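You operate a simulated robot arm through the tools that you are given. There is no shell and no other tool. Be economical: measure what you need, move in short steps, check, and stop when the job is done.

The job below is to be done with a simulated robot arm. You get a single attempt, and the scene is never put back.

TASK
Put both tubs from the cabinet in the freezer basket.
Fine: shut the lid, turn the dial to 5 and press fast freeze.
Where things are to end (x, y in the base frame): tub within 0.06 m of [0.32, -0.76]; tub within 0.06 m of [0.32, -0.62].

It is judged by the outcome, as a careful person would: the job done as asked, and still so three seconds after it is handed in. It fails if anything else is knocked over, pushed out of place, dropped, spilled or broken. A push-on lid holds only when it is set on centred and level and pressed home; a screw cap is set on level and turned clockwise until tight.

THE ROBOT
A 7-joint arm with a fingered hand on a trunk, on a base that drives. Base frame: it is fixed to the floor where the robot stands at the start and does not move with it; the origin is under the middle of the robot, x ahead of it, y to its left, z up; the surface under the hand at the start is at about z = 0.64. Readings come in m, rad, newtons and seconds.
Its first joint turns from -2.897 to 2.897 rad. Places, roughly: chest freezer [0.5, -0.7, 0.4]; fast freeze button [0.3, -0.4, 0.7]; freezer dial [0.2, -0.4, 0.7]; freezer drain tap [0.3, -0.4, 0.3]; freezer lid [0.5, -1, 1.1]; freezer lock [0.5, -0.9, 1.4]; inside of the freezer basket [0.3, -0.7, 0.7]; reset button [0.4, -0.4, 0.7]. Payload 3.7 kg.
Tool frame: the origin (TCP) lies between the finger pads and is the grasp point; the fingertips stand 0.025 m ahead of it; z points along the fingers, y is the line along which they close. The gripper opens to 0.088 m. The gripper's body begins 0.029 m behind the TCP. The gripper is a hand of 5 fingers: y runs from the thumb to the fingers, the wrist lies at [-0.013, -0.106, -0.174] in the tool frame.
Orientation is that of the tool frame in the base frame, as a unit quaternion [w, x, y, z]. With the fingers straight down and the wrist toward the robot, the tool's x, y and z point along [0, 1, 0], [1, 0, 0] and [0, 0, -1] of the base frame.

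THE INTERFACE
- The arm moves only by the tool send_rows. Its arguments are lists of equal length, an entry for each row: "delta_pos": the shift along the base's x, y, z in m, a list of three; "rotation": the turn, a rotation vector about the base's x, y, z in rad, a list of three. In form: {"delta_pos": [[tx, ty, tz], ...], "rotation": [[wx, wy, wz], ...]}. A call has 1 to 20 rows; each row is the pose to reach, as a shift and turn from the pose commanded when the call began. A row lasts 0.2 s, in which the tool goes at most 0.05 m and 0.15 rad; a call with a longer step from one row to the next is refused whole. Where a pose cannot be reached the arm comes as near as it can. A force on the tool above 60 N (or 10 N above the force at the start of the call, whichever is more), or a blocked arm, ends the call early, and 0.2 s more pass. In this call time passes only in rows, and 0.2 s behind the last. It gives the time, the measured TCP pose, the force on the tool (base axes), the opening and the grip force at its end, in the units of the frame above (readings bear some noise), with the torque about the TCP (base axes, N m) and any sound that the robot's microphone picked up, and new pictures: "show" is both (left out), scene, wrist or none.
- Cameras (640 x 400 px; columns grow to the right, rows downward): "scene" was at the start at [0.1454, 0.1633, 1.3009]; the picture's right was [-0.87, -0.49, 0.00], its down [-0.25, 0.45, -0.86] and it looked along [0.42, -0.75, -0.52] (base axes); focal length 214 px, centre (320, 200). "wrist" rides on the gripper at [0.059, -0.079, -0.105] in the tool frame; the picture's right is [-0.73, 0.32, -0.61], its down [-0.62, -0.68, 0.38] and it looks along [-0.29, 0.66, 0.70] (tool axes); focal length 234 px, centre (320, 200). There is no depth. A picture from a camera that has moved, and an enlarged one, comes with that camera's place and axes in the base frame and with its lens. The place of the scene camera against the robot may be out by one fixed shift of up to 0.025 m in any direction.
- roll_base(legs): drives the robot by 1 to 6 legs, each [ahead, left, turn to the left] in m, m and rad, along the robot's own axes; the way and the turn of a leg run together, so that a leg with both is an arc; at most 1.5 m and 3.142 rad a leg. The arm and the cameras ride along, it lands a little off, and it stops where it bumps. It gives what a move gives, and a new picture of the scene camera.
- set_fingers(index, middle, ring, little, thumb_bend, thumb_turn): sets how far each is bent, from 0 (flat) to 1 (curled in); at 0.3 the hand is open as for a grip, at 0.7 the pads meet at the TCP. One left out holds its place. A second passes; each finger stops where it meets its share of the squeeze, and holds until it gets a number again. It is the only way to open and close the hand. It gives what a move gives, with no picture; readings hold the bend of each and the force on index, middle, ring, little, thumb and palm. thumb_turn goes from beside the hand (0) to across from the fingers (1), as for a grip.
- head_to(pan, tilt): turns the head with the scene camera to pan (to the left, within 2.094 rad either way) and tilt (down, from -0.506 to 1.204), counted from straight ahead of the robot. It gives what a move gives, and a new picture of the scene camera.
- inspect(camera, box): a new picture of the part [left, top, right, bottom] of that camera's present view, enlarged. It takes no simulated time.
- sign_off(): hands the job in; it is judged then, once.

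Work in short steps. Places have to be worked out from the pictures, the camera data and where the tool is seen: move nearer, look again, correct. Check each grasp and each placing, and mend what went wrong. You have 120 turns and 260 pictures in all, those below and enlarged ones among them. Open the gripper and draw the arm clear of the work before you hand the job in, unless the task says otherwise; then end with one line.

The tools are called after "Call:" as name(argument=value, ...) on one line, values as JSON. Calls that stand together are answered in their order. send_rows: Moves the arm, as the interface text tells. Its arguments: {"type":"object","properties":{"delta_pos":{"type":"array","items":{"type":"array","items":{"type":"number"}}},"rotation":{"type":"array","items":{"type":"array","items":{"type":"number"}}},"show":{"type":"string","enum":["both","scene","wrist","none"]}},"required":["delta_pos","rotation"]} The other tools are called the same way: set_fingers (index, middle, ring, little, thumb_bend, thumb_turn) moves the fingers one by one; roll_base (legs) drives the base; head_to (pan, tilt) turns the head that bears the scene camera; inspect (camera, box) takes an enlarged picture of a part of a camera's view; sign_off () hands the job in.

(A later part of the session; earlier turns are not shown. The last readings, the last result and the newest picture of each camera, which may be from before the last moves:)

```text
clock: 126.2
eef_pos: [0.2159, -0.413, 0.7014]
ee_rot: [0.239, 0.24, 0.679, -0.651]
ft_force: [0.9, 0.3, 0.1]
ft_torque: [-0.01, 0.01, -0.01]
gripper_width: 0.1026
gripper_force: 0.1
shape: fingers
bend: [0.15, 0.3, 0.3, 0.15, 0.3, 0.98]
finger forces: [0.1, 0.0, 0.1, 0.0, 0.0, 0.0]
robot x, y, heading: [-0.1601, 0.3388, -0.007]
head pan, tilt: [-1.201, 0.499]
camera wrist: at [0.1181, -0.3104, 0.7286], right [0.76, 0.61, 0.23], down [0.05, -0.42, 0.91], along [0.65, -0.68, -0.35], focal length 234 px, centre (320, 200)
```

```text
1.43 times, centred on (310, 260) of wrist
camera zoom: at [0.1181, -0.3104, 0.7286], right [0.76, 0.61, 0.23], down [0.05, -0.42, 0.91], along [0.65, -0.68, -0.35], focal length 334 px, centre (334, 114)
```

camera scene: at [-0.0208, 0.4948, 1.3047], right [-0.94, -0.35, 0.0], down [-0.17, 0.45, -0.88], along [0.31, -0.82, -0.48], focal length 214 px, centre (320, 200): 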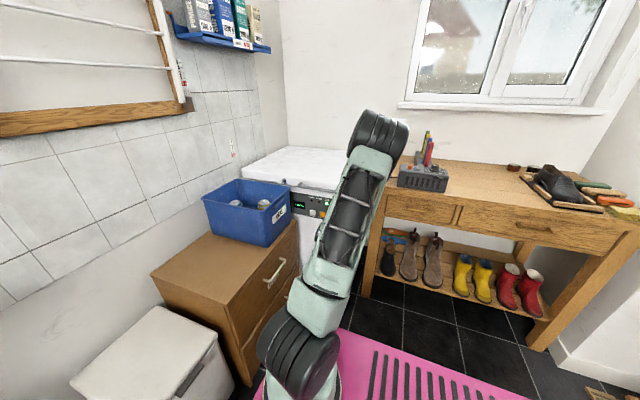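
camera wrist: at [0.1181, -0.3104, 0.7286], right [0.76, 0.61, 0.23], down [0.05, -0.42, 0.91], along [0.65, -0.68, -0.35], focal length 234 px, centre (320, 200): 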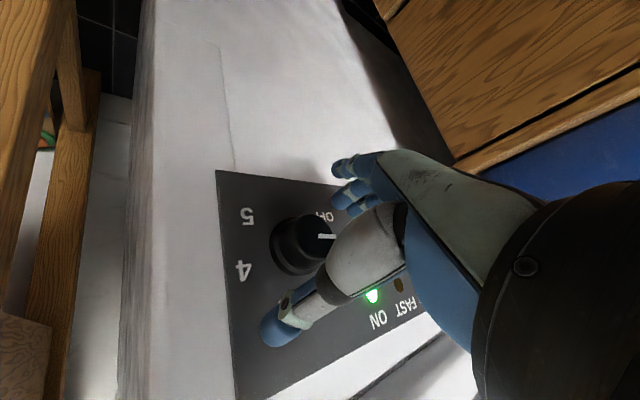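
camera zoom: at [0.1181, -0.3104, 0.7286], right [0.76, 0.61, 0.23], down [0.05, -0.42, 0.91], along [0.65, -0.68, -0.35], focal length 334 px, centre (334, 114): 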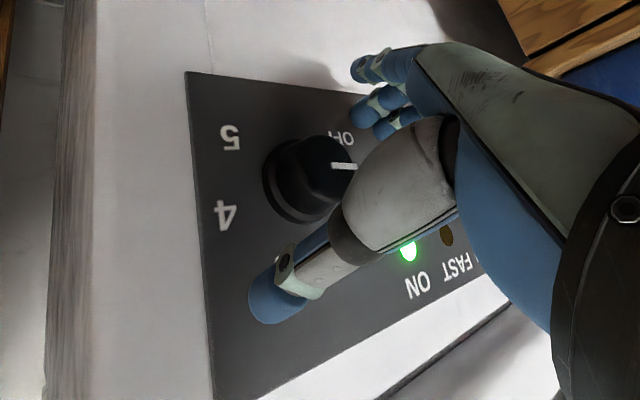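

Thumb and fingers straddle the knob. I advance 6 mm more and grip with thumb, middle and ring.

Call:
send_rows(delta_pos=[[0.001, -0.006, -0.002]], rotation=[[0, 0, 0]], show="none")

Call:
set_fingers(middle=0.75, ring=0.75, thumb_bend=0.7)

Call:
inspect(camera="wrist", box=[180, 120, 440, 400])

```text
clock: 126.6
eef_pos: [0.2147, -0.4214, 0.6989]
ee_rot: [0.238, 0.239, 0.679, -0.652]
ft_force: [-0.2, 0.0, -0.6]
ft_torque: [-0.03, 0.06, -0.01]
gripper_width: 0.1026
gripper_force: 0.1
shape: fingers
bend: [0.15, 0.3, 0.3, 0.15, 0.3, 0.98]
finger forces: [0.0, 0.0, 0.1, 0.1, 0.1, 0.0]
robot x, y, heading: [-0.1558, 0.341, -0.009]
head pan, tilt: [-1.201, 0.499]
```

```text
clock: 127.6
eef_pos: [0.2165, -0.4198, 0.6991]
ee_rot: [0.239, 0.239, 0.679, -0.652]
ft_force: [2.0, 4.1, -0.3]
ft_torque: [0.01, 0.0, 0.13]
gripper_width: 0.0712
gripper_force: 7.1
shape: fingers
bend: [0.15, 0.54, 0.75, 0.15, 0.62, 1.0]
finger forces: [0.1, 8.4, 0.0, 0.0, 5.8, 0.0]
robot x, y, heading: [-0.1583, 0.3387, -0.011]
head pan, tilt: [-1.201, 0.499]
```

```text
1.43 times, centred on (310, 260) of wrist
camera zoom: at [0.1191, -0.3167, 0.7268], right [0.76, 0.61, 0.23], down [0.05, -0.42, 0.91], along [0.65, -0.68, -0.35], focal length 334 px, centre (334, 114)
```

zoom: 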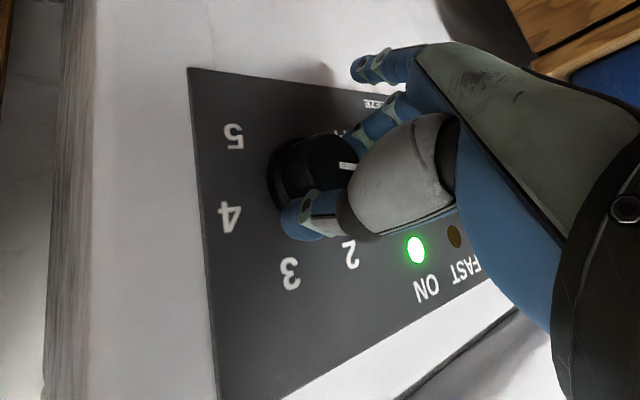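

Middle and thumb grip the knob. I turn clockwise by 0.7 rad about the knob axis and check.

Call:
send_rows(delta_pos=[[0, 0, 0], [0, 0, 0], [0, 0, 0], [0, 0, 0], [0, 0, 0]], rotation=[[0, -0.14, 0], [0, -0.28, 0], [0, -0.42, 0], [0, -0.56, 0], [0, -0.7, 0]], show="scene")

Call:
inspect(camera="wrist", box=[180, 120, 440, 400])

```text
clock: 128.8
eef_pos: [0.218, -0.419, 0.6999]
ee_rot: [0.458, 0.448, 0.556, -0.53]
ft_force: [-3.3, 0.4, -0.8]
ft_torque: [-0.01, 0.04, -0.05]
gripper_width: 0.0718
gripper_force: 5.7
shape: fingers
bend: [0.15, 0.57, 0.75, 0.15, 0.61, 1.0]
finger forces: [0.1, 3.5, 0.0, 0.0, 7.1, 0.1]
robot x, y, heading: [-0.1562, 0.339, -0.016]
head pan, tilt: [-1.201, 0.499]
camera scene: at [-0.0209, 0.4947, 1.3047], right [-0.94, -0.35, 0.0], down [-0.17, 0.45, -0.88], along [0.31, -0.82, -0.48], focal length 214 px, centre (320, 200)
```

scene: 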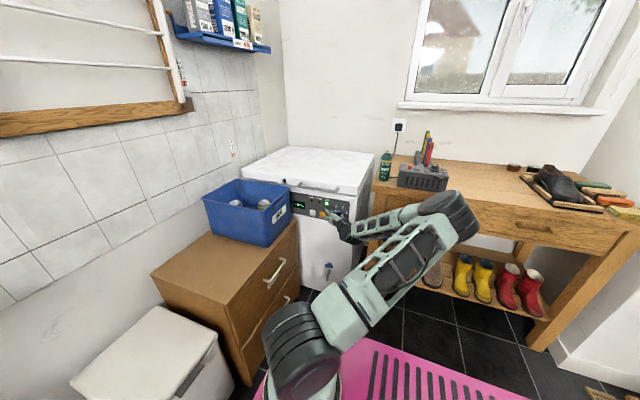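

```text
1.43 times, centred on (310, 260) of wrist
camera zoom: at [0.1251, -0.3162, 0.6589], right [0.43, 0.61, 0.67], down [-0.55, -0.42, 0.73], along [0.72, -0.68, 0.15], focal length 334 px, centre (334, 114)
```

zoom: 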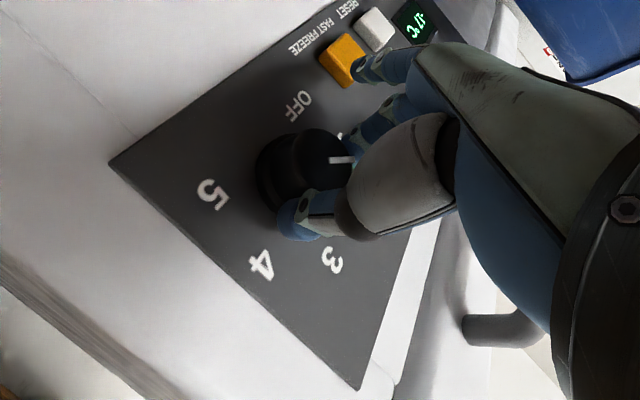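

The dial turns with the hand. I continue clockwise by another 1.4 rad.

Call:
send_rows(delta_pos=[[0, 0, 0], [0, 0, 0], [0, 0, 0], [0, 0, 0], [0, 0, 0], [0, 0, 0], [0, 0, 0], [0, 0, 0], [0, 0, 0], [0, 0, 0]], rotation=[[0, -0.14, 0], [0, -0.28, 0], [0, -0.42, 0], [0, -0.56, 0], [0, -0.7, 0], [0, -0.84, 0], [0, -0.98, 0], [0, -1.12, 0], [0, -1.26, 0], [0, -1.4, 0]], show="scene")

Call:
inspect(camera="wrist", box=[180, 120, 440, 400])

Call:
inspect(camera="scene", box=[290, 180, 370, 240])

```text
clock: 131.0
eef_pos: [0.2181, -0.4196, 0.6993]
ee_rot: [0.708, 0.684, 0.131, -0.116]
ft_force: [-12.1, -0.6, -3.4]
ft_torque: [0.03, 0.09, -0.22]
gripper_width: 0.0754
gripper_force: 5.5
shape: fingers
bend: [0.15, 0.62, 0.75, 0.15, 0.58, 1.0]
finger forces: [0.0, 0.8, 0.0, 0.1, 11.4, 0.1]
robot x, y, heading: [-0.1577, 0.3389, -0.005]
head pan, tilt: [-1.201, 0.499]
camera scene: at [-0.021, 0.4946, 1.3047], right [-0.94, -0.35, 0.0], down [-0.17, 0.45, -0.88], along [0.31, -0.82, -0.48], focal length 214 px, centre (320, 200)
```

scene: 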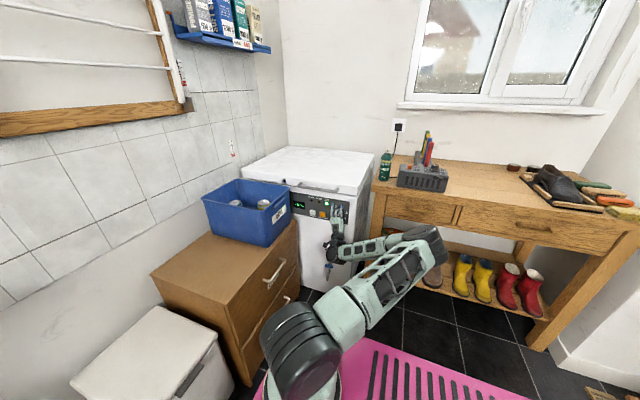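

```text
1.43 times, centred on (310, 260) of wrist
camera zoom: at [0.2433, -0.3163, 0.603], right [-0.59, 0.61, 0.53], down [-0.81, -0.42, -0.41], along [-0.03, -0.68, 0.74], focal length 334 px, centre (334, 114)
```

zoom: 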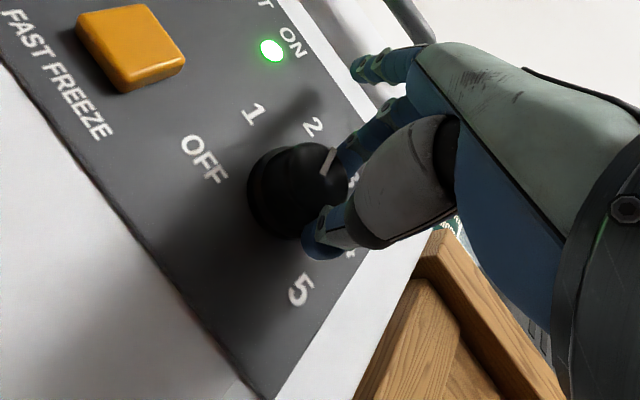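

```text
6.67 times, centred on (330, 210) of scene
camera zoom: at [-0.021, 0.4946, 1.3047], right [-0.94, -0.35, 0.0], down [-0.17, 0.45, -0.88], along [0.31, -0.82, -0.48], focal length 1430 px, centre (253, 133)
```

zoom: 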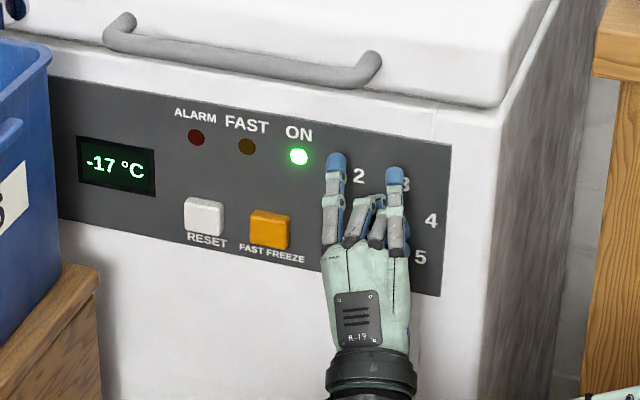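

The pointer is now between 2 and 3, and the grip is getting loose. I release, back off, rewind the hand counter-clockwise and regrip, shifted 4 mm toward -x.

Call:
set_fingers(middle=0.3, ring=0.3, thumb_bend=0.3)

Call:
send_rows(delta_pos=[[0, 0.03, 0], [0, 0.06, 0], [0, 0.06, 0], [0, 0.06, 0], [0, 0.06, 0], [0, 0.06, 0], [0, 0.06, 0], [0, 0.06, 0], [0, 0.06, 0], [0, 0.06, 0], [0, 0.06, 0], [0, 0.06, 0], [-0.002, 0.06, 0], [-0.004, 0.06, 0], [-0.004, 0.06, 0], [-0.004, 0.06, 0]], rotation=[[0, 0, 0], [0, 0.1, 0], [0, 0.24, 0], [0, 0.38, 0], [0, 0.52, 0], [0, 0.66, 0], [0, 0.8, 0], [0, 0.94, 0], [0, 1.08, 0], [0, 1.22, 0], [0, 1.36, 0], [0, 1.5, 0], [0, 1.64, 0], [0, 1.78, 0], [0, 1.92, 0], [0, 2.06, 0]], show="wrist")

Call:
inspect(camera="wrist", box=[160, 120, 440, 400])

```text
clock: 132.0
eef_pos: [0.2196, -0.4187, 0.7005]
ee_rot: [0.708, 0.684, 0.131, -0.117]
ft_force: [0.4, 0.4, 0.3]
ft_torque: [0.04, 0.0, 0.0]
gripper_width: 0.1021
gripper_force: 0.0
shape: fingers
bend: [0.15, 0.3, 0.3, 0.15, 0.3, 0.98]
finger forces: [0.1, 0.0, 0.0, 0.0, 0.0, 0.0]
robot x, y, heading: [-0.1564, 0.3423, -0.009]
head pan, tilt: [-1.201, 0.499]
```

```text
clock: 135.4
eef_pos: [0.214, -0.358, 0.7006]
ee_rot: [0.252, 0.252, 0.674, -0.647]
ft_force: [-0.4, 0.3, 0.0]
ft_torque: [-0.01, -0.04, -0.01]
gripper_width: 0.1025
gripper_force: 0.1
shape: fingers
bend: [0.15, 0.3, 0.3, 0.15, 0.3, 0.98]
finger forces: [0.0, 0.1, 0.0, 0.1, 0.0, 0.1]
robot x, y, heading: [-0.1542, 0.3369, -0.013]
head pan, tilt: [-1.201, 0.499]
camera wrist: at [0.1153, -0.2554, 0.7246], right [0.75, 0.61, 0.26], down [0.02, -0.42, 0.91], along [0.66, -0.68, -0.32], focal length 234 px, centre (320, 200)
```

wrist: 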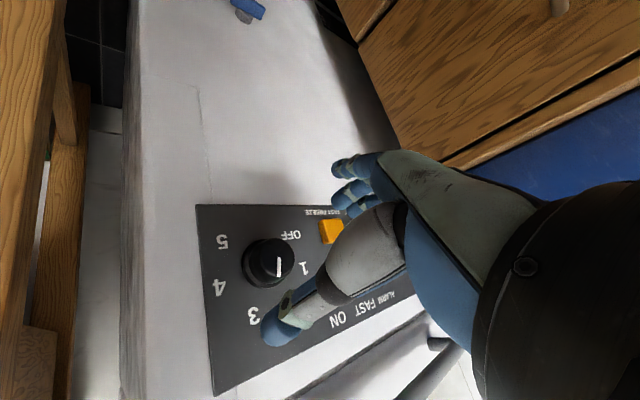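

```text
1.43 times, centred on (300, 260) of wrist
camera zoom: at [0.1153, -0.2554, 0.7246], right [0.75, 0.61, 0.26], down [0.02, -0.42, 0.91], along [0.66, -0.68, -0.32], focal length 334 px, centre (349, 114)
```

zoom: 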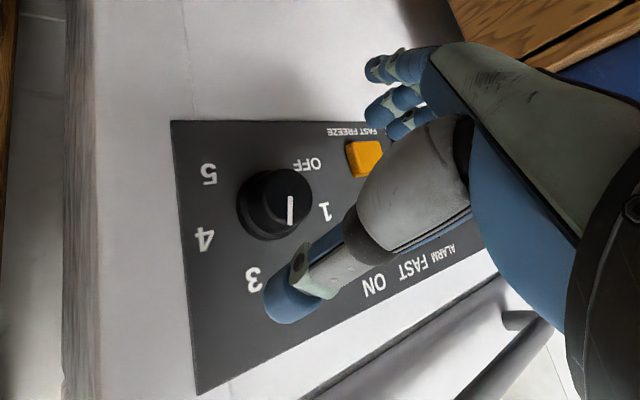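

Pointer is straight up, between 2 and 3. I move back in centred on (0.2145, 0.698) and regrip.

Call:
send_rows(delta_pos=[[0, -0.03, -0.002], [0, -0.05, -0.002], [0, -0.063, -0.002]], rotation=[[0, 0, 0], [0, 0, 0], [0, 0, 0]], show="none")

Call:
set_fingers(middle=0.85, ring=0.3, thumb_bend=0.8)

Call:
send_rows(delta_pos=[[0, 0, 0], [0, 0, 0], [0, 0, 0], [0, 0, 0], [0, 0, 0], [0, 0, 0], [0, 0, 0], [0, 0, 0], [0, 0, 0]], rotation=[[0, -0.14, 0], [0, -0.28, 0], [0, -0.42, 0], [0, -0.56, 0], [0, -0.7, 0], [0, -0.84, 0], [0, -0.98, 0], [0, -1.12, 0], [0, -1.26, 0]], show="wrist")

Call:
inspect(camera="wrist", box=[160, 120, 440, 400])

```text
clock: 136.2
eef_pos: [0.2148, -0.4222, 0.6993]
ee_rot: [0.25, 0.253, 0.674, -0.647]
ft_force: [0.5, 0.5, 0.3]
ft_torque: [0.0, 0.03, 0.01]
gripper_width: 0.1022
gripper_force: 0.1
shape: fingers
bend: [0.15, 0.3, 0.3, 0.15, 0.3, 0.98]
finger forces: [0.0, 0.1, 0.0, 0.1, 0.1, 0.0]
robot x, y, heading: [-0.1577, 0.337, -0.01]
head pan, tilt: [-1.201, 0.499]
```

```text
clock: 137.2
eef_pos: [0.2152, -0.4211, 0.7018]
ee_rot: [0.251, 0.253, 0.674, -0.647]
ft_force: [-2.9, 1.7, 6.4]
ft_torque: [-0.1, 0.08, 0.02]
gripper_width: 0.0671
gripper_force: 11.5
shape: fingers
bend: [0.15, 0.51, 0.3, 0.15, 0.65, 1.0]
finger forces: [0.1, 8.5, 0.0, 0.1, 14.2, 0.1]
robot x, y, heading: [-0.1559, 0.3413, -0.009]
head pan, tilt: [-1.201, 0.499]
```

```text
clock: 139.2
eef_pos: [0.2132, -0.4222, 0.6989]
ee_rot: [0.602, 0.585, 0.395, -0.374]
ft_force: [-8.2, -5.2, 11.5]
ft_torque: [-0.19, 0.04, -0.04]
gripper_width: 0.0624
gripper_force: 8.3
shape: fingers
bend: [0.15, 0.55, 0.3, 0.15, 0.68, 1.0]
finger forces: [0.1, 3.4, 0.0, 0.0, 13.3, 0.0]
robot x, y, heading: [-0.1575, 0.3374, -0.013]
head pan, tilt: [-1.201, 0.499]
camera wrist: at [0.1608, -0.3192, 0.6122], right [-0.02, 0.61, 0.79], down [-0.86, -0.42, 0.29], along [0.51, -0.68, 0.54], focal length 234 px, centre (320, 200)
```

wrist: 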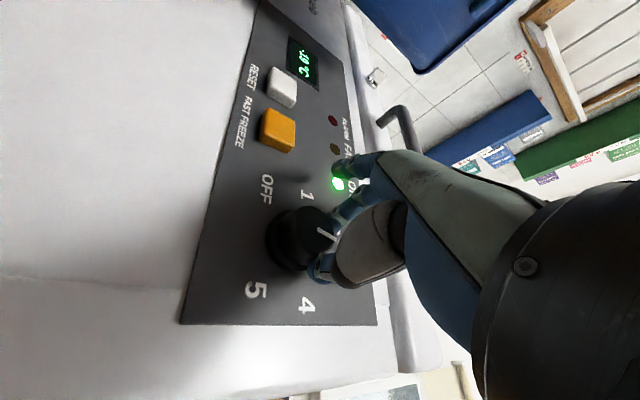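

```text
1.43 times, centred on (300, 260) of wrist
camera zoom: at [0.1608, -0.3192, 0.6122], right [-0.02, 0.61, 0.79], down [-0.86, -0.42, 0.29], along [0.51, -0.68, 0.54], focal length 334 px, centre (349, 114)
```

zoom: 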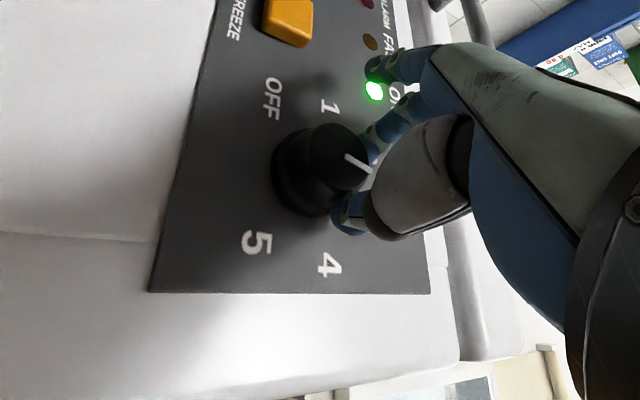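

The pointer has only reached about 3 because the grip slipped. The side forces suggest the hand sits slightly low and to +x, so I release, correct by a few mm, regrip and continue.

Call:
set_fingers(middle=0.35, thumb_bend=0.35)

Call:
send_rows(delta_pos=[[-0.003, -0.003, 0.004]], rotation=[[0, 0.1, 0]], show="none")

Call:
set_fingers(middle=0.9, ring=0.9, thumb_bend=0.8)

Call:
send_rows(delta_pos=[[0, 0, 0], [0, 0, 0], [0, 0, 0], [0, 0, 0], [0, 0, 0], [0, 0, 0], [0, 0, 0]], rotation=[[0, -0.14, 0], [0, -0.28, 0], [0, -0.42, 0], [0, -0.56, 0], [0, -0.7, 0], [0, -0.84, 0], [0, -0.98, 0]], show="wrist")

Call:
inspect(camera="wrist", box=[160, 120, 440, 400])

```text
clock: 140.2
eef_pos: [0.215, -0.4222, 0.6981]
ee_rot: [0.601, 0.584, 0.397, -0.374]
ft_force: [0.0, 0.2, 0.3]
ft_torque: [-0.01, 0.02, -0.04]
gripper_width: 0.0972
gripper_force: 0.1
shape: fingers
bend: [0.15, 0.35, 0.3, 0.15, 0.35, 0.98]
finger forces: [0.0, 0.1, 0.0, 0.1, 0.0, 0.1]
robot x, y, heading: [-0.1526, 0.3399, -0.007]
head pan, tilt: [-1.201, 0.499]
```

```text
clock: 140.6
eef_pos: [0.2114, -0.4248, 0.7013]
ee_rot: [0.581, 0.565, 0.426, -0.402]
ft_force: [-0.4, -0.1, 0.4]
ft_torque: [0.0, -0.01, -0.03]
gripper_width: 0.097
gripper_force: 0.0
shape: fingers
bend: [0.15, 0.35, 0.3, 0.15, 0.35, 0.98]
finger forces: [0.0, 0.0, 0.0, 0.0, 0.0, 0.0]
robot x, y, heading: [-0.159, 0.3382, -0.009]
head pan, tilt: [-1.201, 0.499]
```

```text
clock: 141.6
eef_pos: [0.2106, -0.4251, 0.7038]
ee_rot: [0.58, 0.565, 0.425, -0.404]
ft_force: [-8.9, -1.2, 7.7]
ft_torque: [-0.19, -0.03, -0.15]
gripper_width: 0.0659
gripper_force: 10.7
shape: fingers
bend: [0.15, 0.59, 0.9, 0.15, 0.66, 1.0]
finger forces: [0.0, 9.8, 0.1, 0.0, 11.9, 0.1]
robot x, y, heading: [-0.1552, 0.3404, -0.01]
head pan, tilt: [-1.201, 0.499]
```

```text
clock: 143.2
eef_pos: [0.2112, -0.4258, 0.701]
ee_rot: [0.713, 0.688, 0.103, -0.088]
ft_force: [-10.9, 0.4, 3.8]
ft_torque: [-0.1, 0.04, -0.18]
gripper_width: 0.0507
gripper_force: 7.1
shape: fingers
bend: [0.15, 0.65, 0.9, 0.15, 0.75, 1.0]
finger forces: [0.0, 0.0, 0.1, 0.1, 13.3, 0.0]
robot x, y, heading: [-0.1583, 0.3412, -0.018]
head pan, tilt: [-1.201, 0.499]
camera wrist: at [0.2432, -0.322, 0.607], right [-0.63, 0.61, 0.49], down [-0.77, -0.42, -0.48], along [-0.09, -0.68, 0.73], focal length 234 px, centre (320, 200)
```

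wrist: 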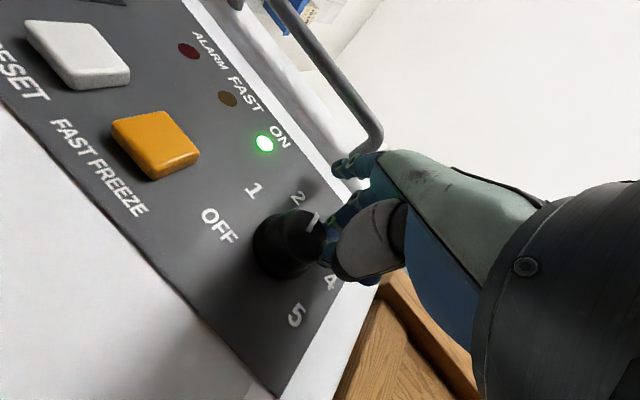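

```text
1.43 times, centred on (300, 260) of wrist
camera zoom: at [0.2432, -0.322, 0.607], right [-0.63, 0.61, 0.49], down [-0.77, -0.42, -0.48], along [-0.09, -0.68, 0.73], focal length 334 px, centre (349, 114)
```

zoom: 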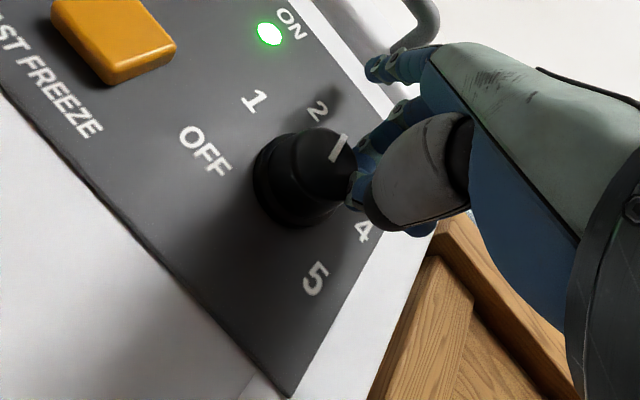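

The forces always push along -tool x, so the middle finger alone is off-centre. Index and middle are what straddle the TCP opposite the thumb. I release, rewind, and regrip with index, middle and thumb, leaving ring and little open.

Call:
set_fingers(index=0.3, middle=0.3, ring=0.15, little=0.15, thumb_bend=0.3)

Call:
send_rows(delta_pos=[[0, 0.03, 0], [0, 0.06, 0], [0, 0.06, 0], [0, 0.06, 0], [0, 0.06, 0], [0, 0.06, 0], [0, 0.06, 0], [0, 0.06, 0], [0, 0.06, 0], [0, 0.06, 0], [0, 0.06, 0], [0, 0.06, 0], [0.003, 0.06, 0], [0.006, 0.06, -0.003], [0.006, 0.06, -0.003], [0.006, 0.06, -0.003]], rotation=[[0, 0, 0], [0, 0.1, 0], [0, 0.24, 0], [0, 0.38, 0], [0, 0.52, 0], [0, 0.66, 0], [0, 0.8, 0], [0, 0.94, 0], [0, 1.08, 0], [0, 1.22, 0], [0, 1.36, 0], [0, 1.5, 0], [0, 1.64, 0], [0, 1.78, 0], [0, 1.92, 0], [0, 2.06, 0]], show="wrist")

Call:
inspect(camera="wrist", box=[160, 120, 440, 400])

Call:
inspect(camera="scene", box=[290, 180, 370, 240])

```text
clock: 144.2
eef_pos: [0.2113, -0.4254, 0.7007]
ee_rot: [0.713, 0.688, 0.104, -0.089]
ft_force: [-0.6, 0.2, -0.4]
ft_torque: [-0.02, 0.01, 0.02]
gripper_width: 0.0846
gripper_force: 0.0
shape: fingers
bend: [0.3, 0.3, 0.15, 0.15, 0.3, 0.98]
finger forces: [0.0, 0.0, 0.0, 0.1, 0.0, 0.0]
robot x, y, heading: [-0.1562, 0.3428, -0.013]
head pan, tilt: [-1.201, 0.499]
```

```text
clock: 147.6
eef_pos: [0.2175, -0.3655, 0.6996]
ee_rot: [0.277, 0.276, 0.664, -0.637]
ft_force: [0.1, 0.5, 1.2]
ft_torque: [0.01, 0.04, -0.01]
gripper_width: 0.0847
gripper_force: 0.0
shape: fingers
bend: [0.3, 0.3, 0.15, 0.15, 0.3, 0.98]
finger forces: [0.0, 0.1, 0.0, 0.0, 0.1, 0.0]
robot x, y, heading: [-0.1573, 0.3365, -0.011]
head pan, tilt: [-1.201, 0.499]
camera wrist: at [0.1169, -0.2622, 0.7146], right [0.73, 0.61, 0.32], down [-0.05, -0.42, 0.91], along [0.69, -0.68, -0.27], focal length 234 px, centre (320, 200)
```

wrist: 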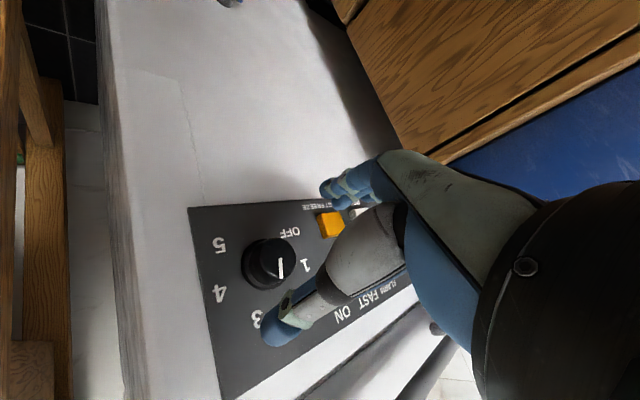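

```text
1.43 times, centred on (300, 260) of wrist
camera zoom: at [0.1169, -0.2622, 0.7146], right [0.73, 0.61, 0.32], down [-0.05, -0.42, 0.91], along [0.69, -0.68, -0.27], focal length 334 px, centre (349, 114)
```

zoom: 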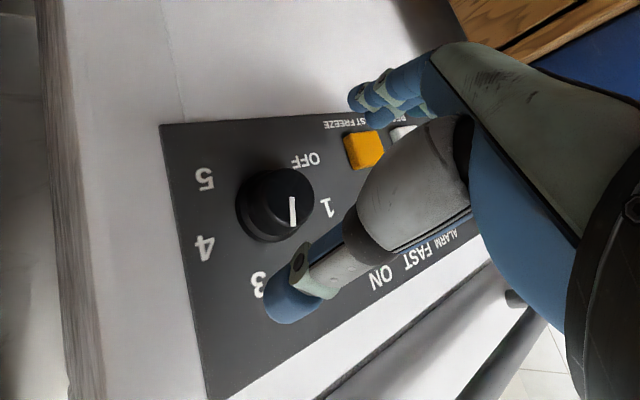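

```text
6.67 times, centred on (330, 210) of scene
camera zoom: at [-0.0208, 0.4947, 1.3047], right [-0.94, -0.35, 0.0], down [-0.17, 0.45, -0.88], along [0.31, -0.82, -0.48], focal length 1430 px, centre (253, 133)
```

zoom: 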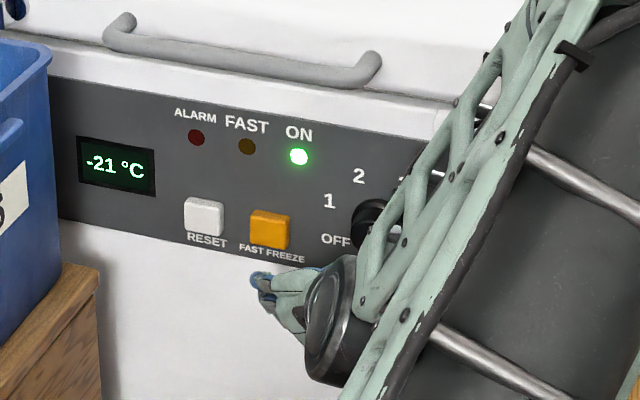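

The pointer still reads between 2 and 3, and the knob centre is confirmed at (0.216, 0.697). I go in and grip with index, middle and thumb.

Call:
send_rows(delta_pos=[[-0.001, -0.03, -0.002], [-0.0015, -0.05, -0.0025], [-0.0015, -0.06, -0.0025]], rotation=[[0, 0, 0], [0, 0, 0], [0, 0, 0]], show="none")

Call:
set_fingers(index=0.9, middle=0.9, thumb_bend=0.9)

Call:
inspect(camera="wrist", box=[160, 120, 440, 400])

```text
clock: 148.4
eef_pos: [0.2149, -0.4255, 0.6964]
ee_rot: [0.279, 0.277, 0.664, -0.636]
ft_force: [-0.3, -0.5, -1.0]
ft_torque: [0.0, 0.0, 0.0]
gripper_width: 0.0849
gripper_force: 0.1
shape: fingers
bend: [0.3, 0.3, 0.15, 0.15, 0.3, 0.98]
finger forces: [0.0, 0.0, 0.0, 0.0, 0.1, 0.1]
robot x, y, heading: [-0.1544, 0.341, -0.009]
head pan, tilt: [-1.201, 0.499]
```

```text
clock: 149.4
eef_pos: [0.215, -0.4247, 0.6966]
ee_rot: [0.278, 0.278, 0.664, -0.636]
ft_force: [6.8, 4.3, -7.2]
ft_torque: [0.19, 0.03, 0.27]
gripper_width: 0.0305
gripper_force: 11.6
shape: fingers
bend: [0.52, 0.53, 0.15, 0.15, 0.6, 1.0]
finger forces: [7.4, 8.4, 0.0, 0.0, 6.6, 0.1]
robot x, y, heading: [-0.1537, 0.3416, -0.004]
head pan, tilt: [-1.201, 0.499]
```

```text
1.43 times, centred on (300, 260) of wrist
camera zoom: at [0.1152, -0.3218, 0.7122], right [0.72, 0.61, 0.32], down [-0.05, -0.42, 0.91], along [0.69, -0.67, -0.27], focal length 334 px, centre (349, 114)
```

zoom: 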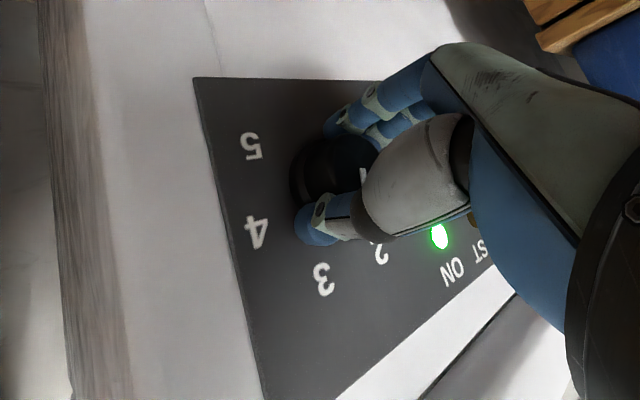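

Now it's a real three-finger grip, with index, middle and thumb all loaded. I turn clockwise 1.96 rad.

Call:
send_rows(delta_pos=[[0, 0, 0], [0, 0, 0], [0, 0, 0], [0, 0, 0], [0, 0, 0], [0, 0, 0], [0, 0, 0], [0, 0, 0], [0, 0, 0], [0, 0, 0], [0, 0, 0], [0, 0, 0], [0, 0, 0], [0, 0, 0]], rotation=[[0, -0.14, 0], [0, -0.28, 0], [0, -0.42, 0], [0, -0.56, 0], [0, -0.7, 0], [0, -0.84, 0], [0, -0.98, 0], [0, -1.12, 0], [0, -1.26, 0], [0, -1.4, 0], [0, -1.54, 0], [0, -1.68, 0], [0, -1.82, 0], [0, -1.96, 0]], show="wrist")

Call:
inspect(camera="scene", box=[290, 180, 370, 240])

Call:
inspect(camera="wrist", box=[160, 120, 440, 400])

```text
clock: 152.4
eef_pos: [0.2148, -0.4243, 0.6964]
ee_rot: [0.707, 0.683, 0.137, -0.122]
ft_force: [-3.2, 2.1, 9.1]
ft_torque: [-0.18, 0.11, -0.07]
gripper_width: 0.0233
gripper_force: 9.6
shape: fingers
bend: [0.54, 0.59, 0.15, 0.15, 0.67, 1.0]
finger forces: [5.9, 2.1, 0.1, 0.1, 10.1, 0.1]
robot x, y, heading: [-0.1586, 0.3392, -0.007]
head pan, tilt: [-1.201, 0.499]
camera wrist: at [0.2377, -0.3216, 0.5994], right [-0.58, 0.61, 0.55], down [-0.82, -0.42, -0.4], along [-0.01, -0.68, 0.74], focal length 234 px, centre (320, 200)
```

wrist: 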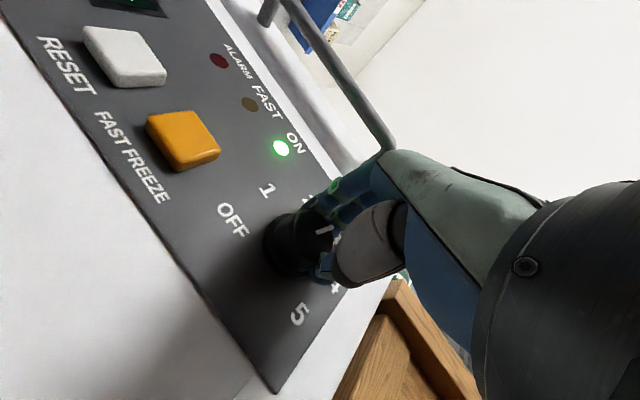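

```text
6.67 times, centred on (330, 210) of scene
camera zoom: at [-0.0211, 0.4951, 1.3047], right [-0.94, -0.35, 0.0], down [-0.17, 0.45, -0.88], along [0.31, -0.82, -0.48], focal length 1430 px, centre (253, 133)
```

zoom: 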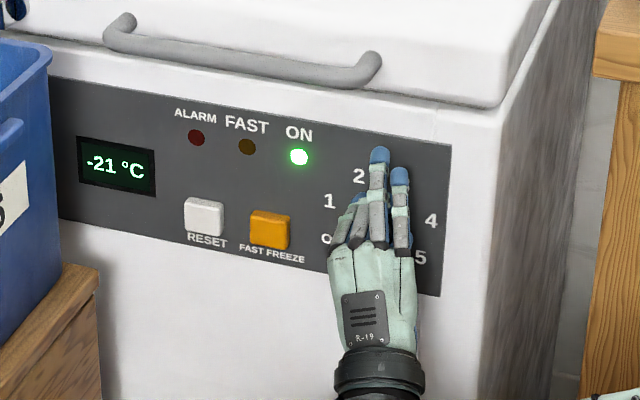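

```text
1.43 times, centred on (300, 260) of wrist
camera zoom: at [0.2377, -0.3216, 0.5994], right [-0.58, 0.61, 0.55], down [-0.82, -0.42, -0.4], along [-0.01, -0.68, 0.74], focal length 334 px, centre (349, 114)
```

zoom: 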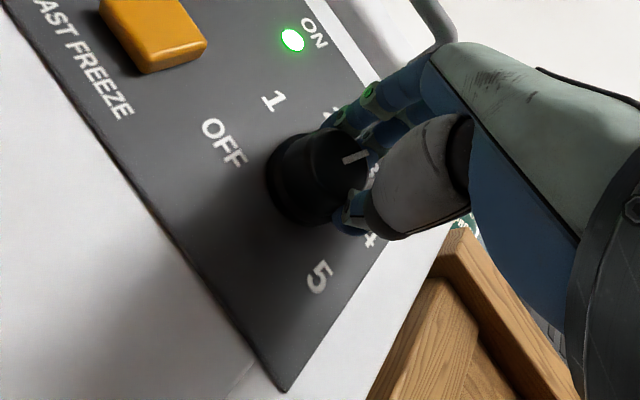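

Working through the perspective, the pointer has stayed near 3 (about 73°), so the last turns slipped. The fingertips may be bearing on the fixed collar. I release, rewind, and grip about 6 mm further out on the knob.

Call:
set_fingers(index=0.3, middle=0.3, thumb_bend=0.3)

Call:
send_rows(delta_pos=[[0, 0.03, 0], [0, 0.05, 0], [0, 0.05, 0], [0, 0.05, 0], [0, 0.05, 0], [0, 0.05, 0], [0, 0.05, 0], [0, 0.05, 0], [0, 0.05, 0], [0, 0.05, 0], [0, 0.05, 0], [0, 0.05, 0], [0, 0.03, 0], [0, 0.012, 0], [0, 0.006, 0]], rotation=[[0, 0, 0], [0, 0.14, 0], [0, 0.28, 0], [0, 0.42, 0], [0, 0.56, 0], [0, 0.7, 0], [0, 0.84, 0], [0, 0.98, 0], [0, 1.12, 0], [0, 1.26, 0], [0, 1.4, 0], [0, 1.54, 0], [0, 1.68, 0], [0, 1.82, 0], [0, 1.96, 0]], show="none")

Call:
set_fingers(index=1.0, middle=1.0, thumb_bend=1.0)

Call:
inspect(camera="wrist", box=[200, 140, 420, 300])

```text
clock: 153.4
eef_pos: [0.2156, -0.4251, 0.6965]
ee_rot: [0.706, 0.683, 0.14, -0.124]
ft_force: [0.7, 0.4, -0.7]
ft_torque: [0.0, -0.01, -0.02]
gripper_width: 0.0843
gripper_force: 0.1
shape: fingers
bend: [0.3, 0.3, 0.15, 0.15, 0.3, 0.98]
finger forces: [0.0, 0.0, 0.1, 0.0, 0.0, 0.1]
robot x, y, heading: [-0.1534, 0.3392, -0.008]
head pan, tilt: [-1.201, 0.499]
```

```text
clock: 156.6
eef_pos: [0.2137, -0.4197, 0.6987]
ee_rot: [0.279, 0.278, 0.663, -0.636]
ft_force: [0.2, -0.4, 0.1]
ft_torque: [0.0, 0.0, 0.0]
gripper_width: 0.0844
gripper_force: 0.0
shape: fingers
bend: [0.3, 0.3, 0.15, 0.15, 0.3, 0.98]
finger forces: [0.0, 0.0, 0.1, 0.0, 0.1, 0.0]
robot x, y, heading: [-0.1578, 0.3423, -0.012]
head pan, tilt: [-1.201, 0.499]
```

```text
clock: 157.6
eef_pos: [0.2152, -0.4202, 0.6965]
ee_rot: [0.278, 0.277, 0.664, -0.636]
ft_force: [7.6, 3.9, -6.4]
ft_torque: [0.16, 0.02, 0.25]
gripper_width: 0.0284
gripper_force: 11.9
shape: fingers
bend: [0.53, 0.53, 0.15, 0.15, 0.62, 1.0]
finger forces: [7.3, 8.5, 0.0, 0.0, 7.3, 0.1]
robot x, y, heading: [-0.1553, 0.3316, -0.009]
head pan, tilt: [-1.201, 0.499]
```

```text
2.50 times, centred on (310, 220) of wrist
camera zoom: at [0.1149, -0.3169, 0.7128], right [0.72, 0.61, 0.32], down [-0.05, -0.42, 0.91], along [0.69, -0.67, -0.27], focal length 585 px, centre (345, 150)
```

zoom: 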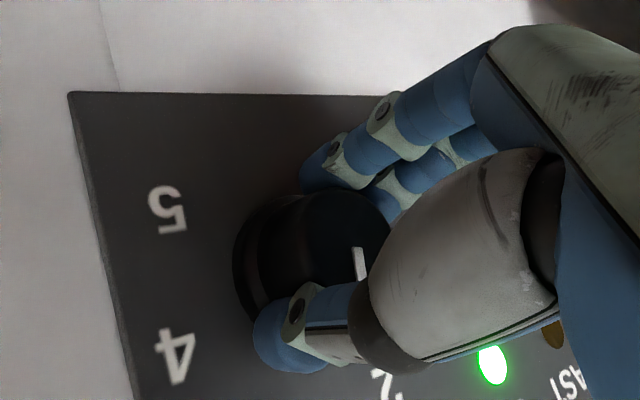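

The grip forces are unbalanced, with the fingers exceeding the thumb. I shift 2 mm along the reaction to balance, then turn 0.7 rad and check.

Call:
send_rows(delta_pos=[[0.002, 0, -0.002], [0.002, 0, -0.002], [0.002, 0, -0.002], [0.002, 0, -0.002], [0.002, 0, -0.002], [0.002, 0, -0.002]], rotation=[[0, 0, 0], [0, -0.14, 0], [0, -0.28, 0], [0, -0.42, 0], [0, -0.56, 0], [0, -0.7, 0]], show="none")

Call:
inspect(camera="wrist", box=[200, 140, 420, 300])

```text
clock: 159.0
eef_pos: [0.2195, -0.4181, 0.695]
ee_rot: [0.491, 0.479, 0.527, -0.501]
ft_force: [2.1, -1.2, -3.3]
ft_torque: [0.11, 0.24, 0.12]
gripper_width: 0.0292
gripper_force: 11.3
shape: fingers
bend: [0.55, 0.56, 0.15, 0.15, 0.6, 1.0]
finger forces: [8.4, 4.5, 0.0, 0.0, 8.9, 0.1]
robot x, y, heading: [-0.1558, 0.339, -0.011]
head pan, tilt: [-1.201, 0.499]
```

```text
2.50 times, centred on (310, 220) of wrist
camera zoom: at [0.1316, -0.3156, 0.643], right [0.34, 0.61, 0.71], down [-0.63, -0.42, 0.66], along [0.7, -0.67, 0.24], focal length 585 px, centre (345, 150)
```

zoom: 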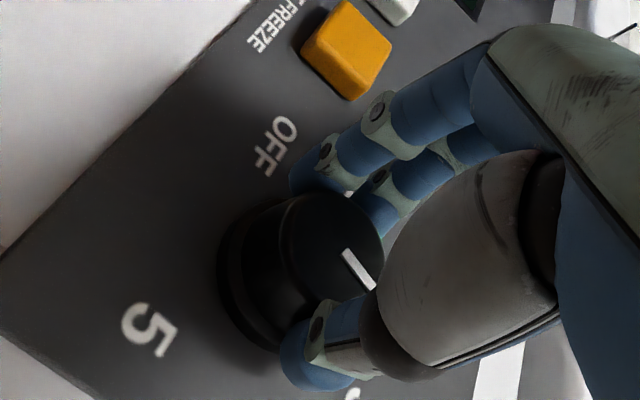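

The dial is now resisting with 0.24 N·m, which looks like a detent at 3. The grip is holding better, so I continue turning.

Call:
send_rows(delta_pos=[[0, 0, 0], [0, 0, 0], [0, 0, 0], [0, 0, 0], [0, 0, 0], [0, 0, 0], [0, 0, 0], [0, 0, 0]], rotation=[[0, -0.14, 0], [0, -0.28, 0], [0, -0.42, 0], [0, -0.56, 0], [0, -0.7, 0], [0, -0.84, 0], [0, -0.98, 0], [0, -1.12, 0]], show="none")

Call:
inspect(camera="wrist", box=[200, 140, 420, 300])

```text
clock: 160.8
eef_pos: [0.2172, -0.4209, 0.6959]
ee_rot: [0.696, 0.672, 0.187, -0.17]
ft_force: [-2.3, 0.7, 13.4]
ft_torque: [-0.31, 0.25, 0.09]
gripper_width: 0.0255
gripper_force: 13.8
shape: fingers
bend: [0.55, 0.58, 0.15, 0.15, 0.66, 1.0]
finger forces: [8.3, 3.7, 0.1, 0.0, 14.1, 0.0]
robot x, y, heading: [-0.1572, 0.3398, -0.011]
head pan, tilt: [-1.201, 0.499]
```

```text
2.50 times, centred on (310, 220) of wrist
camera zoom: at [0.2259, -0.3175, 0.5952], right [-0.49, 0.61, 0.62], down [-0.87, -0.42, -0.28], along [0.09, -0.67, 0.73], focal length 585 px, centre (345, 150)
```

zoom: 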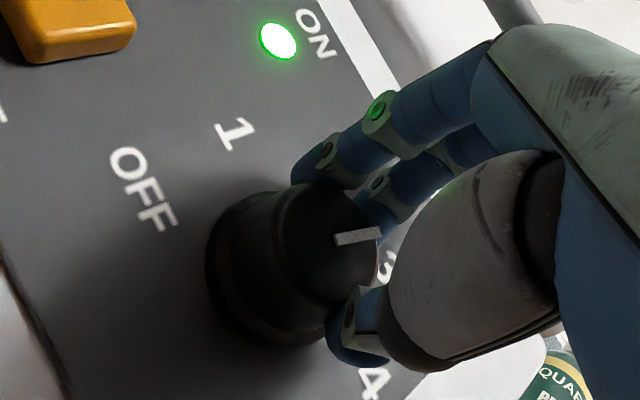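

The dial sits firmly at 3 despite 0.25 N·m, so I need more normal force. I rewind and regrip, then preload the thumb by shifting the hand toward the knob along the closing line.

Call:
set_fingers(index=0.3, middle=0.3, thumb_bend=0.3)

Call:
send_rows(delta_pos=[[0, 0.03, 0], [0, 0.05, 0], [0, 0.05, 0], [0, 0.05, 0], [0, 0.05, 0], [0, 0.05, 0], [0, 0.05, 0], [0, 0.05, 0], [0, 0.05, 0], [0, 0.05, 0], [0, 0.05, 0], [0, 0.03, 0], [0, 0.012, 0], [-0.001, 0.0, 0]], rotation=[[0, 0, 0], [0, 0.14, 0], [0, 0.28, 0], [0, 0.42, 0], [0, 0.56, 0], [0, 0.7, 0], [0, 0.84, 0], [0, 0.98, 0], [0, 1.12, 0], [0, 1.26, 0], [0, 1.4, 0], [0, 1.54, 0], [0, 1.68, 0], [0, 1.82, 0]], show="none")

Call:
set_fingers(index=1.0, middle=1.0, ring=1.0, little=1.0, thumb_bend=1.0)

Call:
send_rows(delta_pos=[[0.0022, 0, -0.0021], [0.0043, 0, -0.0042]], rotation=[[0, 0, 0], [0, 0, 0]], show="none")

```text
clock: 161.8
eef_pos: [0.2178, -0.4204, 0.694]
ee_rot: [0.695, 0.673, 0.188, -0.172]
ft_force: [0.6, -0.7, -0.8]
ft_torque: [0.04, 0.0, 0.01]
gripper_width: 0.0844
gripper_force: 0.0
shape: fingers
bend: [0.3, 0.3, 0.15, 0.15, 0.3, 0.98]
finger forces: [0.1, 0.0, 0.0, 0.0, 0.0, 0.1]
robot x, y, heading: [-0.1606, 0.3384, -0.01]
head pan, tilt: [-1.201, 0.499]
```

```text
clock: 164.8
eef_pos: [0.2154, -0.4211, 0.6959]
ee_rot: [0.278, 0.277, 0.664, -0.637]
ft_force: [0.5, 0.4, 0.2]
ft_torque: [-0.01, -0.02, 0.04]
gripper_width: 0.0845
gripper_force: 0.1
shape: fingers
bend: [0.3, 0.3, 0.15, 0.15, 0.3, 0.98]
finger forces: [0.0, 0.0, 0.0, 0.0, 0.1, 0.0]
robot x, y, heading: [-0.158, 0.3428, -0.009]
head pan, tilt: [-1.201, 0.499]
```

```text
clock: 165.8
eef_pos: [0.2189, -0.4191, 0.6944]
ee_rot: [0.281, 0.277, 0.664, -0.635]
ft_force: [16.0, 2.3, -5.4]
ft_torque: [0.08, 0.05, 0.36]
gripper_width: 0.0284
gripper_force: 16.9
shape: fingers
bend: [0.56, 0.56, 0.71, 1.0, 0.59, 1.0]
finger forces: [6.6, 7.7, 10.9, 0.1, 8.2, 0.1]
robot x, y, heading: [-0.1553, 0.3377, -0.007]
head pan, tilt: [-1.201, 0.499]
```

```text
clock: 166.4
eef_pos: [0.2206, -0.4209, 0.6916]
ee_rot: [0.278, 0.277, 0.663, -0.637]
ft_force: [8.3, -1.8, 6.3]
ft_torque: [-0.15, 0.0, 0.0]
gripper_width: 0.0282
gripper_force: 15.9
shape: fingers
bend: [0.59, 0.58, 0.72, 1.0, 0.57, 1.0]
finger forces: [4.1, 4.3, 11.2, 0.1, 11.6, 0.0]
robot x, y, heading: [-0.1569, 0.3413, -0.009]
head pan, tilt: [-1.201, 0.499]
```

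With ring also closed the total squeeze is higher, at about 31 N. I try turning with this grip.

Call:
send_rows(delta_pos=[[-0.0005, 0, 0.001], [-0.0005, 0, 0.002], [-0.001, 0, 0.003], [-0.001, 0, 0.003], [-0.001, 0, 0.004], [-0.001, 0, 0.004], [-0.001, 0, 0.005], [-0.001, 0, 0.005]], rotation=[[0, -0.12, 0], [0, -0.24, 0], [0, -0.36, 0], [0, -0.48, 0], [0, -0.6, 0], [0, -0.72, 0], [0, -0.84, 0], [0, -0.96, 0]], show="none")

Call:
inspect(camera="wrist", box=[200, 140, 420, 300])

```text
clock: 168.2
eef_pos: [0.2209, -0.4198, 0.6953]
ee_rot: [0.554, 0.54, 0.459, -0.437]
ft_force: [5.8, 3.2, 1.5]
ft_torque: [-0.01, 0.26, 0.2]
gripper_width: 0.0299
gripper_force: 11.8
shape: fingers
bend: [0.56, 0.57, 0.74, 1.0, 0.59, 1.0]
finger forces: [9.2, 5.5, 0.0, 0.0, 9.0, 0.0]
robot x, y, heading: [-0.1588, 0.3376, -0.011]
head pan, tilt: [-1.201, 0.499]
```

```text
2.50 times, centred on (310, 220) of wrist
camera zoom: at [0.1502, -0.3167, 0.6234], right [0.15, 0.61, 0.78], down [-0.78, -0.42, 0.47], along [0.61, -0.68, 0.41], focal length 585 px, centre (345, 150)
```

zoom: 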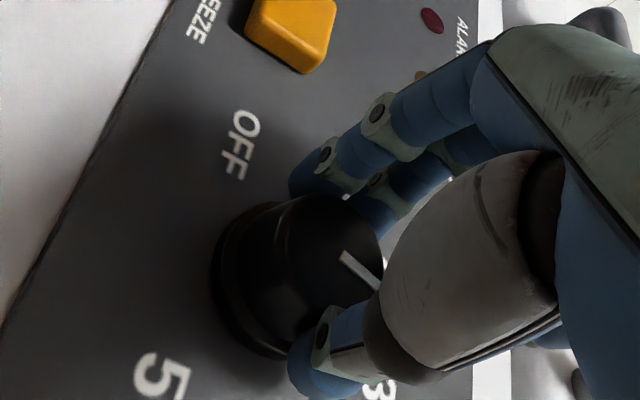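

The dial hasn't moved past this point. I release and back away to see the dial directly from the head camera before choosing another method.

Call:
set_fingers(index=0.3, middle=0.3, ring=0.3, little=0.3, thumb_bend=0.3)

Call:
send_rows(delta_pos=[[0, 0.04, 0], [0, 0.08, -0.02], [0, 0.12, -0.05], [0, 0.13, -0.09], [0, 0.13, -0.12]], rotation=[[0, 0, 0], [0, 0, 0], [0, 0, 0], [0, 0, 0], [0, 0, 0]], show="none")

Call:
inspect(camera="scene", box=[310, 190, 360, 225])

Call:
inspect(camera="wrist", box=[140, 80, 400, 300])

```text
clock: 169.2
eef_pos: [0.2206, -0.42, 0.6959]
ee_rot: [0.553, 0.54, 0.46, -0.436]
ft_force: [-0.2, 0.7, 0.3]
ft_torque: [0.01, -0.01, 0.02]
gripper_width: 0.0844
gripper_force: 0.0
shape: fingers
bend: [0.3, 0.3, 0.3, 0.3, 0.3, 0.98]
finger forces: [0.1, 0.0, 0.0, 0.0, 0.1, 0.0]
robot x, y, heading: [-0.1557, 0.3419, -0.011]
head pan, tilt: [-1.201, 0.499]
```

```text
clock: 170.4
eef_pos: [0.2191, -0.2903, 0.5757]
ee_rot: [0.553, 0.541, 0.46, -0.436]
ft_force: [0.7, -0.2, -0.3]
ft_torque: [0.01, 0.0, -0.02]
gripper_width: 0.0844
gripper_force: 0.1
shape: fingers
bend: [0.3, 0.3, 0.3, 0.3, 0.3, 0.98]
finger forces: [0.0, 0.0, 0.0, 0.1, 0.0, 0.0]
robot x, y, heading: [-0.1542, 0.3398, -0.009]
head pan, tilt: [-1.201, 0.499]
```

```text
11.43 times, centred on (335, 208) of scene
camera zoom: at [-0.0208, 0.4947, 1.3047], right [-0.94, -0.35, 0.0], down [-0.17, 0.45, -0.88], along [0.31, -0.82, -0.48], focal length 2451 px, centre (149, 114)
```

zoom: 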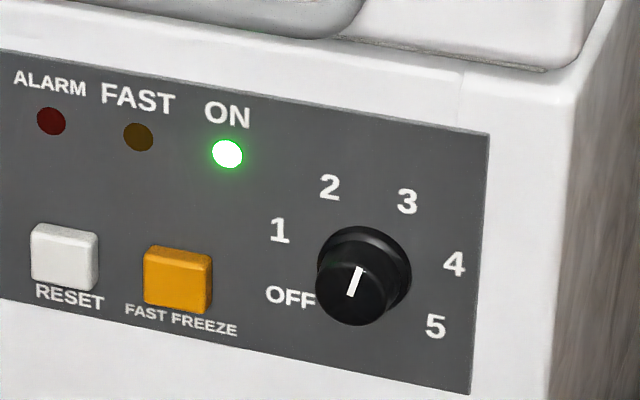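

```text
1.82 times, centred on (270, 190) of wrist
camera zoom: at [0.1487, -0.1857, 0.5034], right [0.15, 0.61, 0.78], down [-0.77, -0.42, 0.48], along [0.61, -0.68, 0.41], focal length 426 px, centre (411, 218)
```

zoom: 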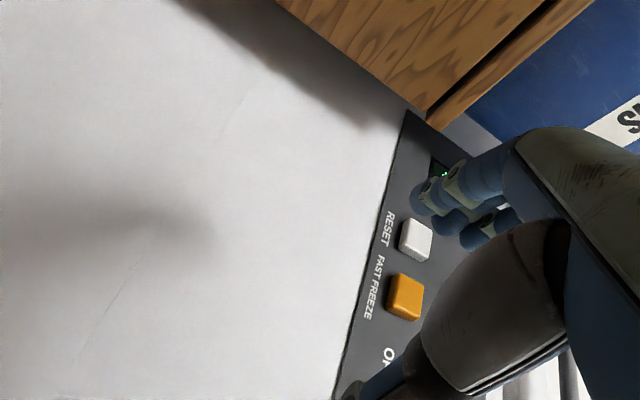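

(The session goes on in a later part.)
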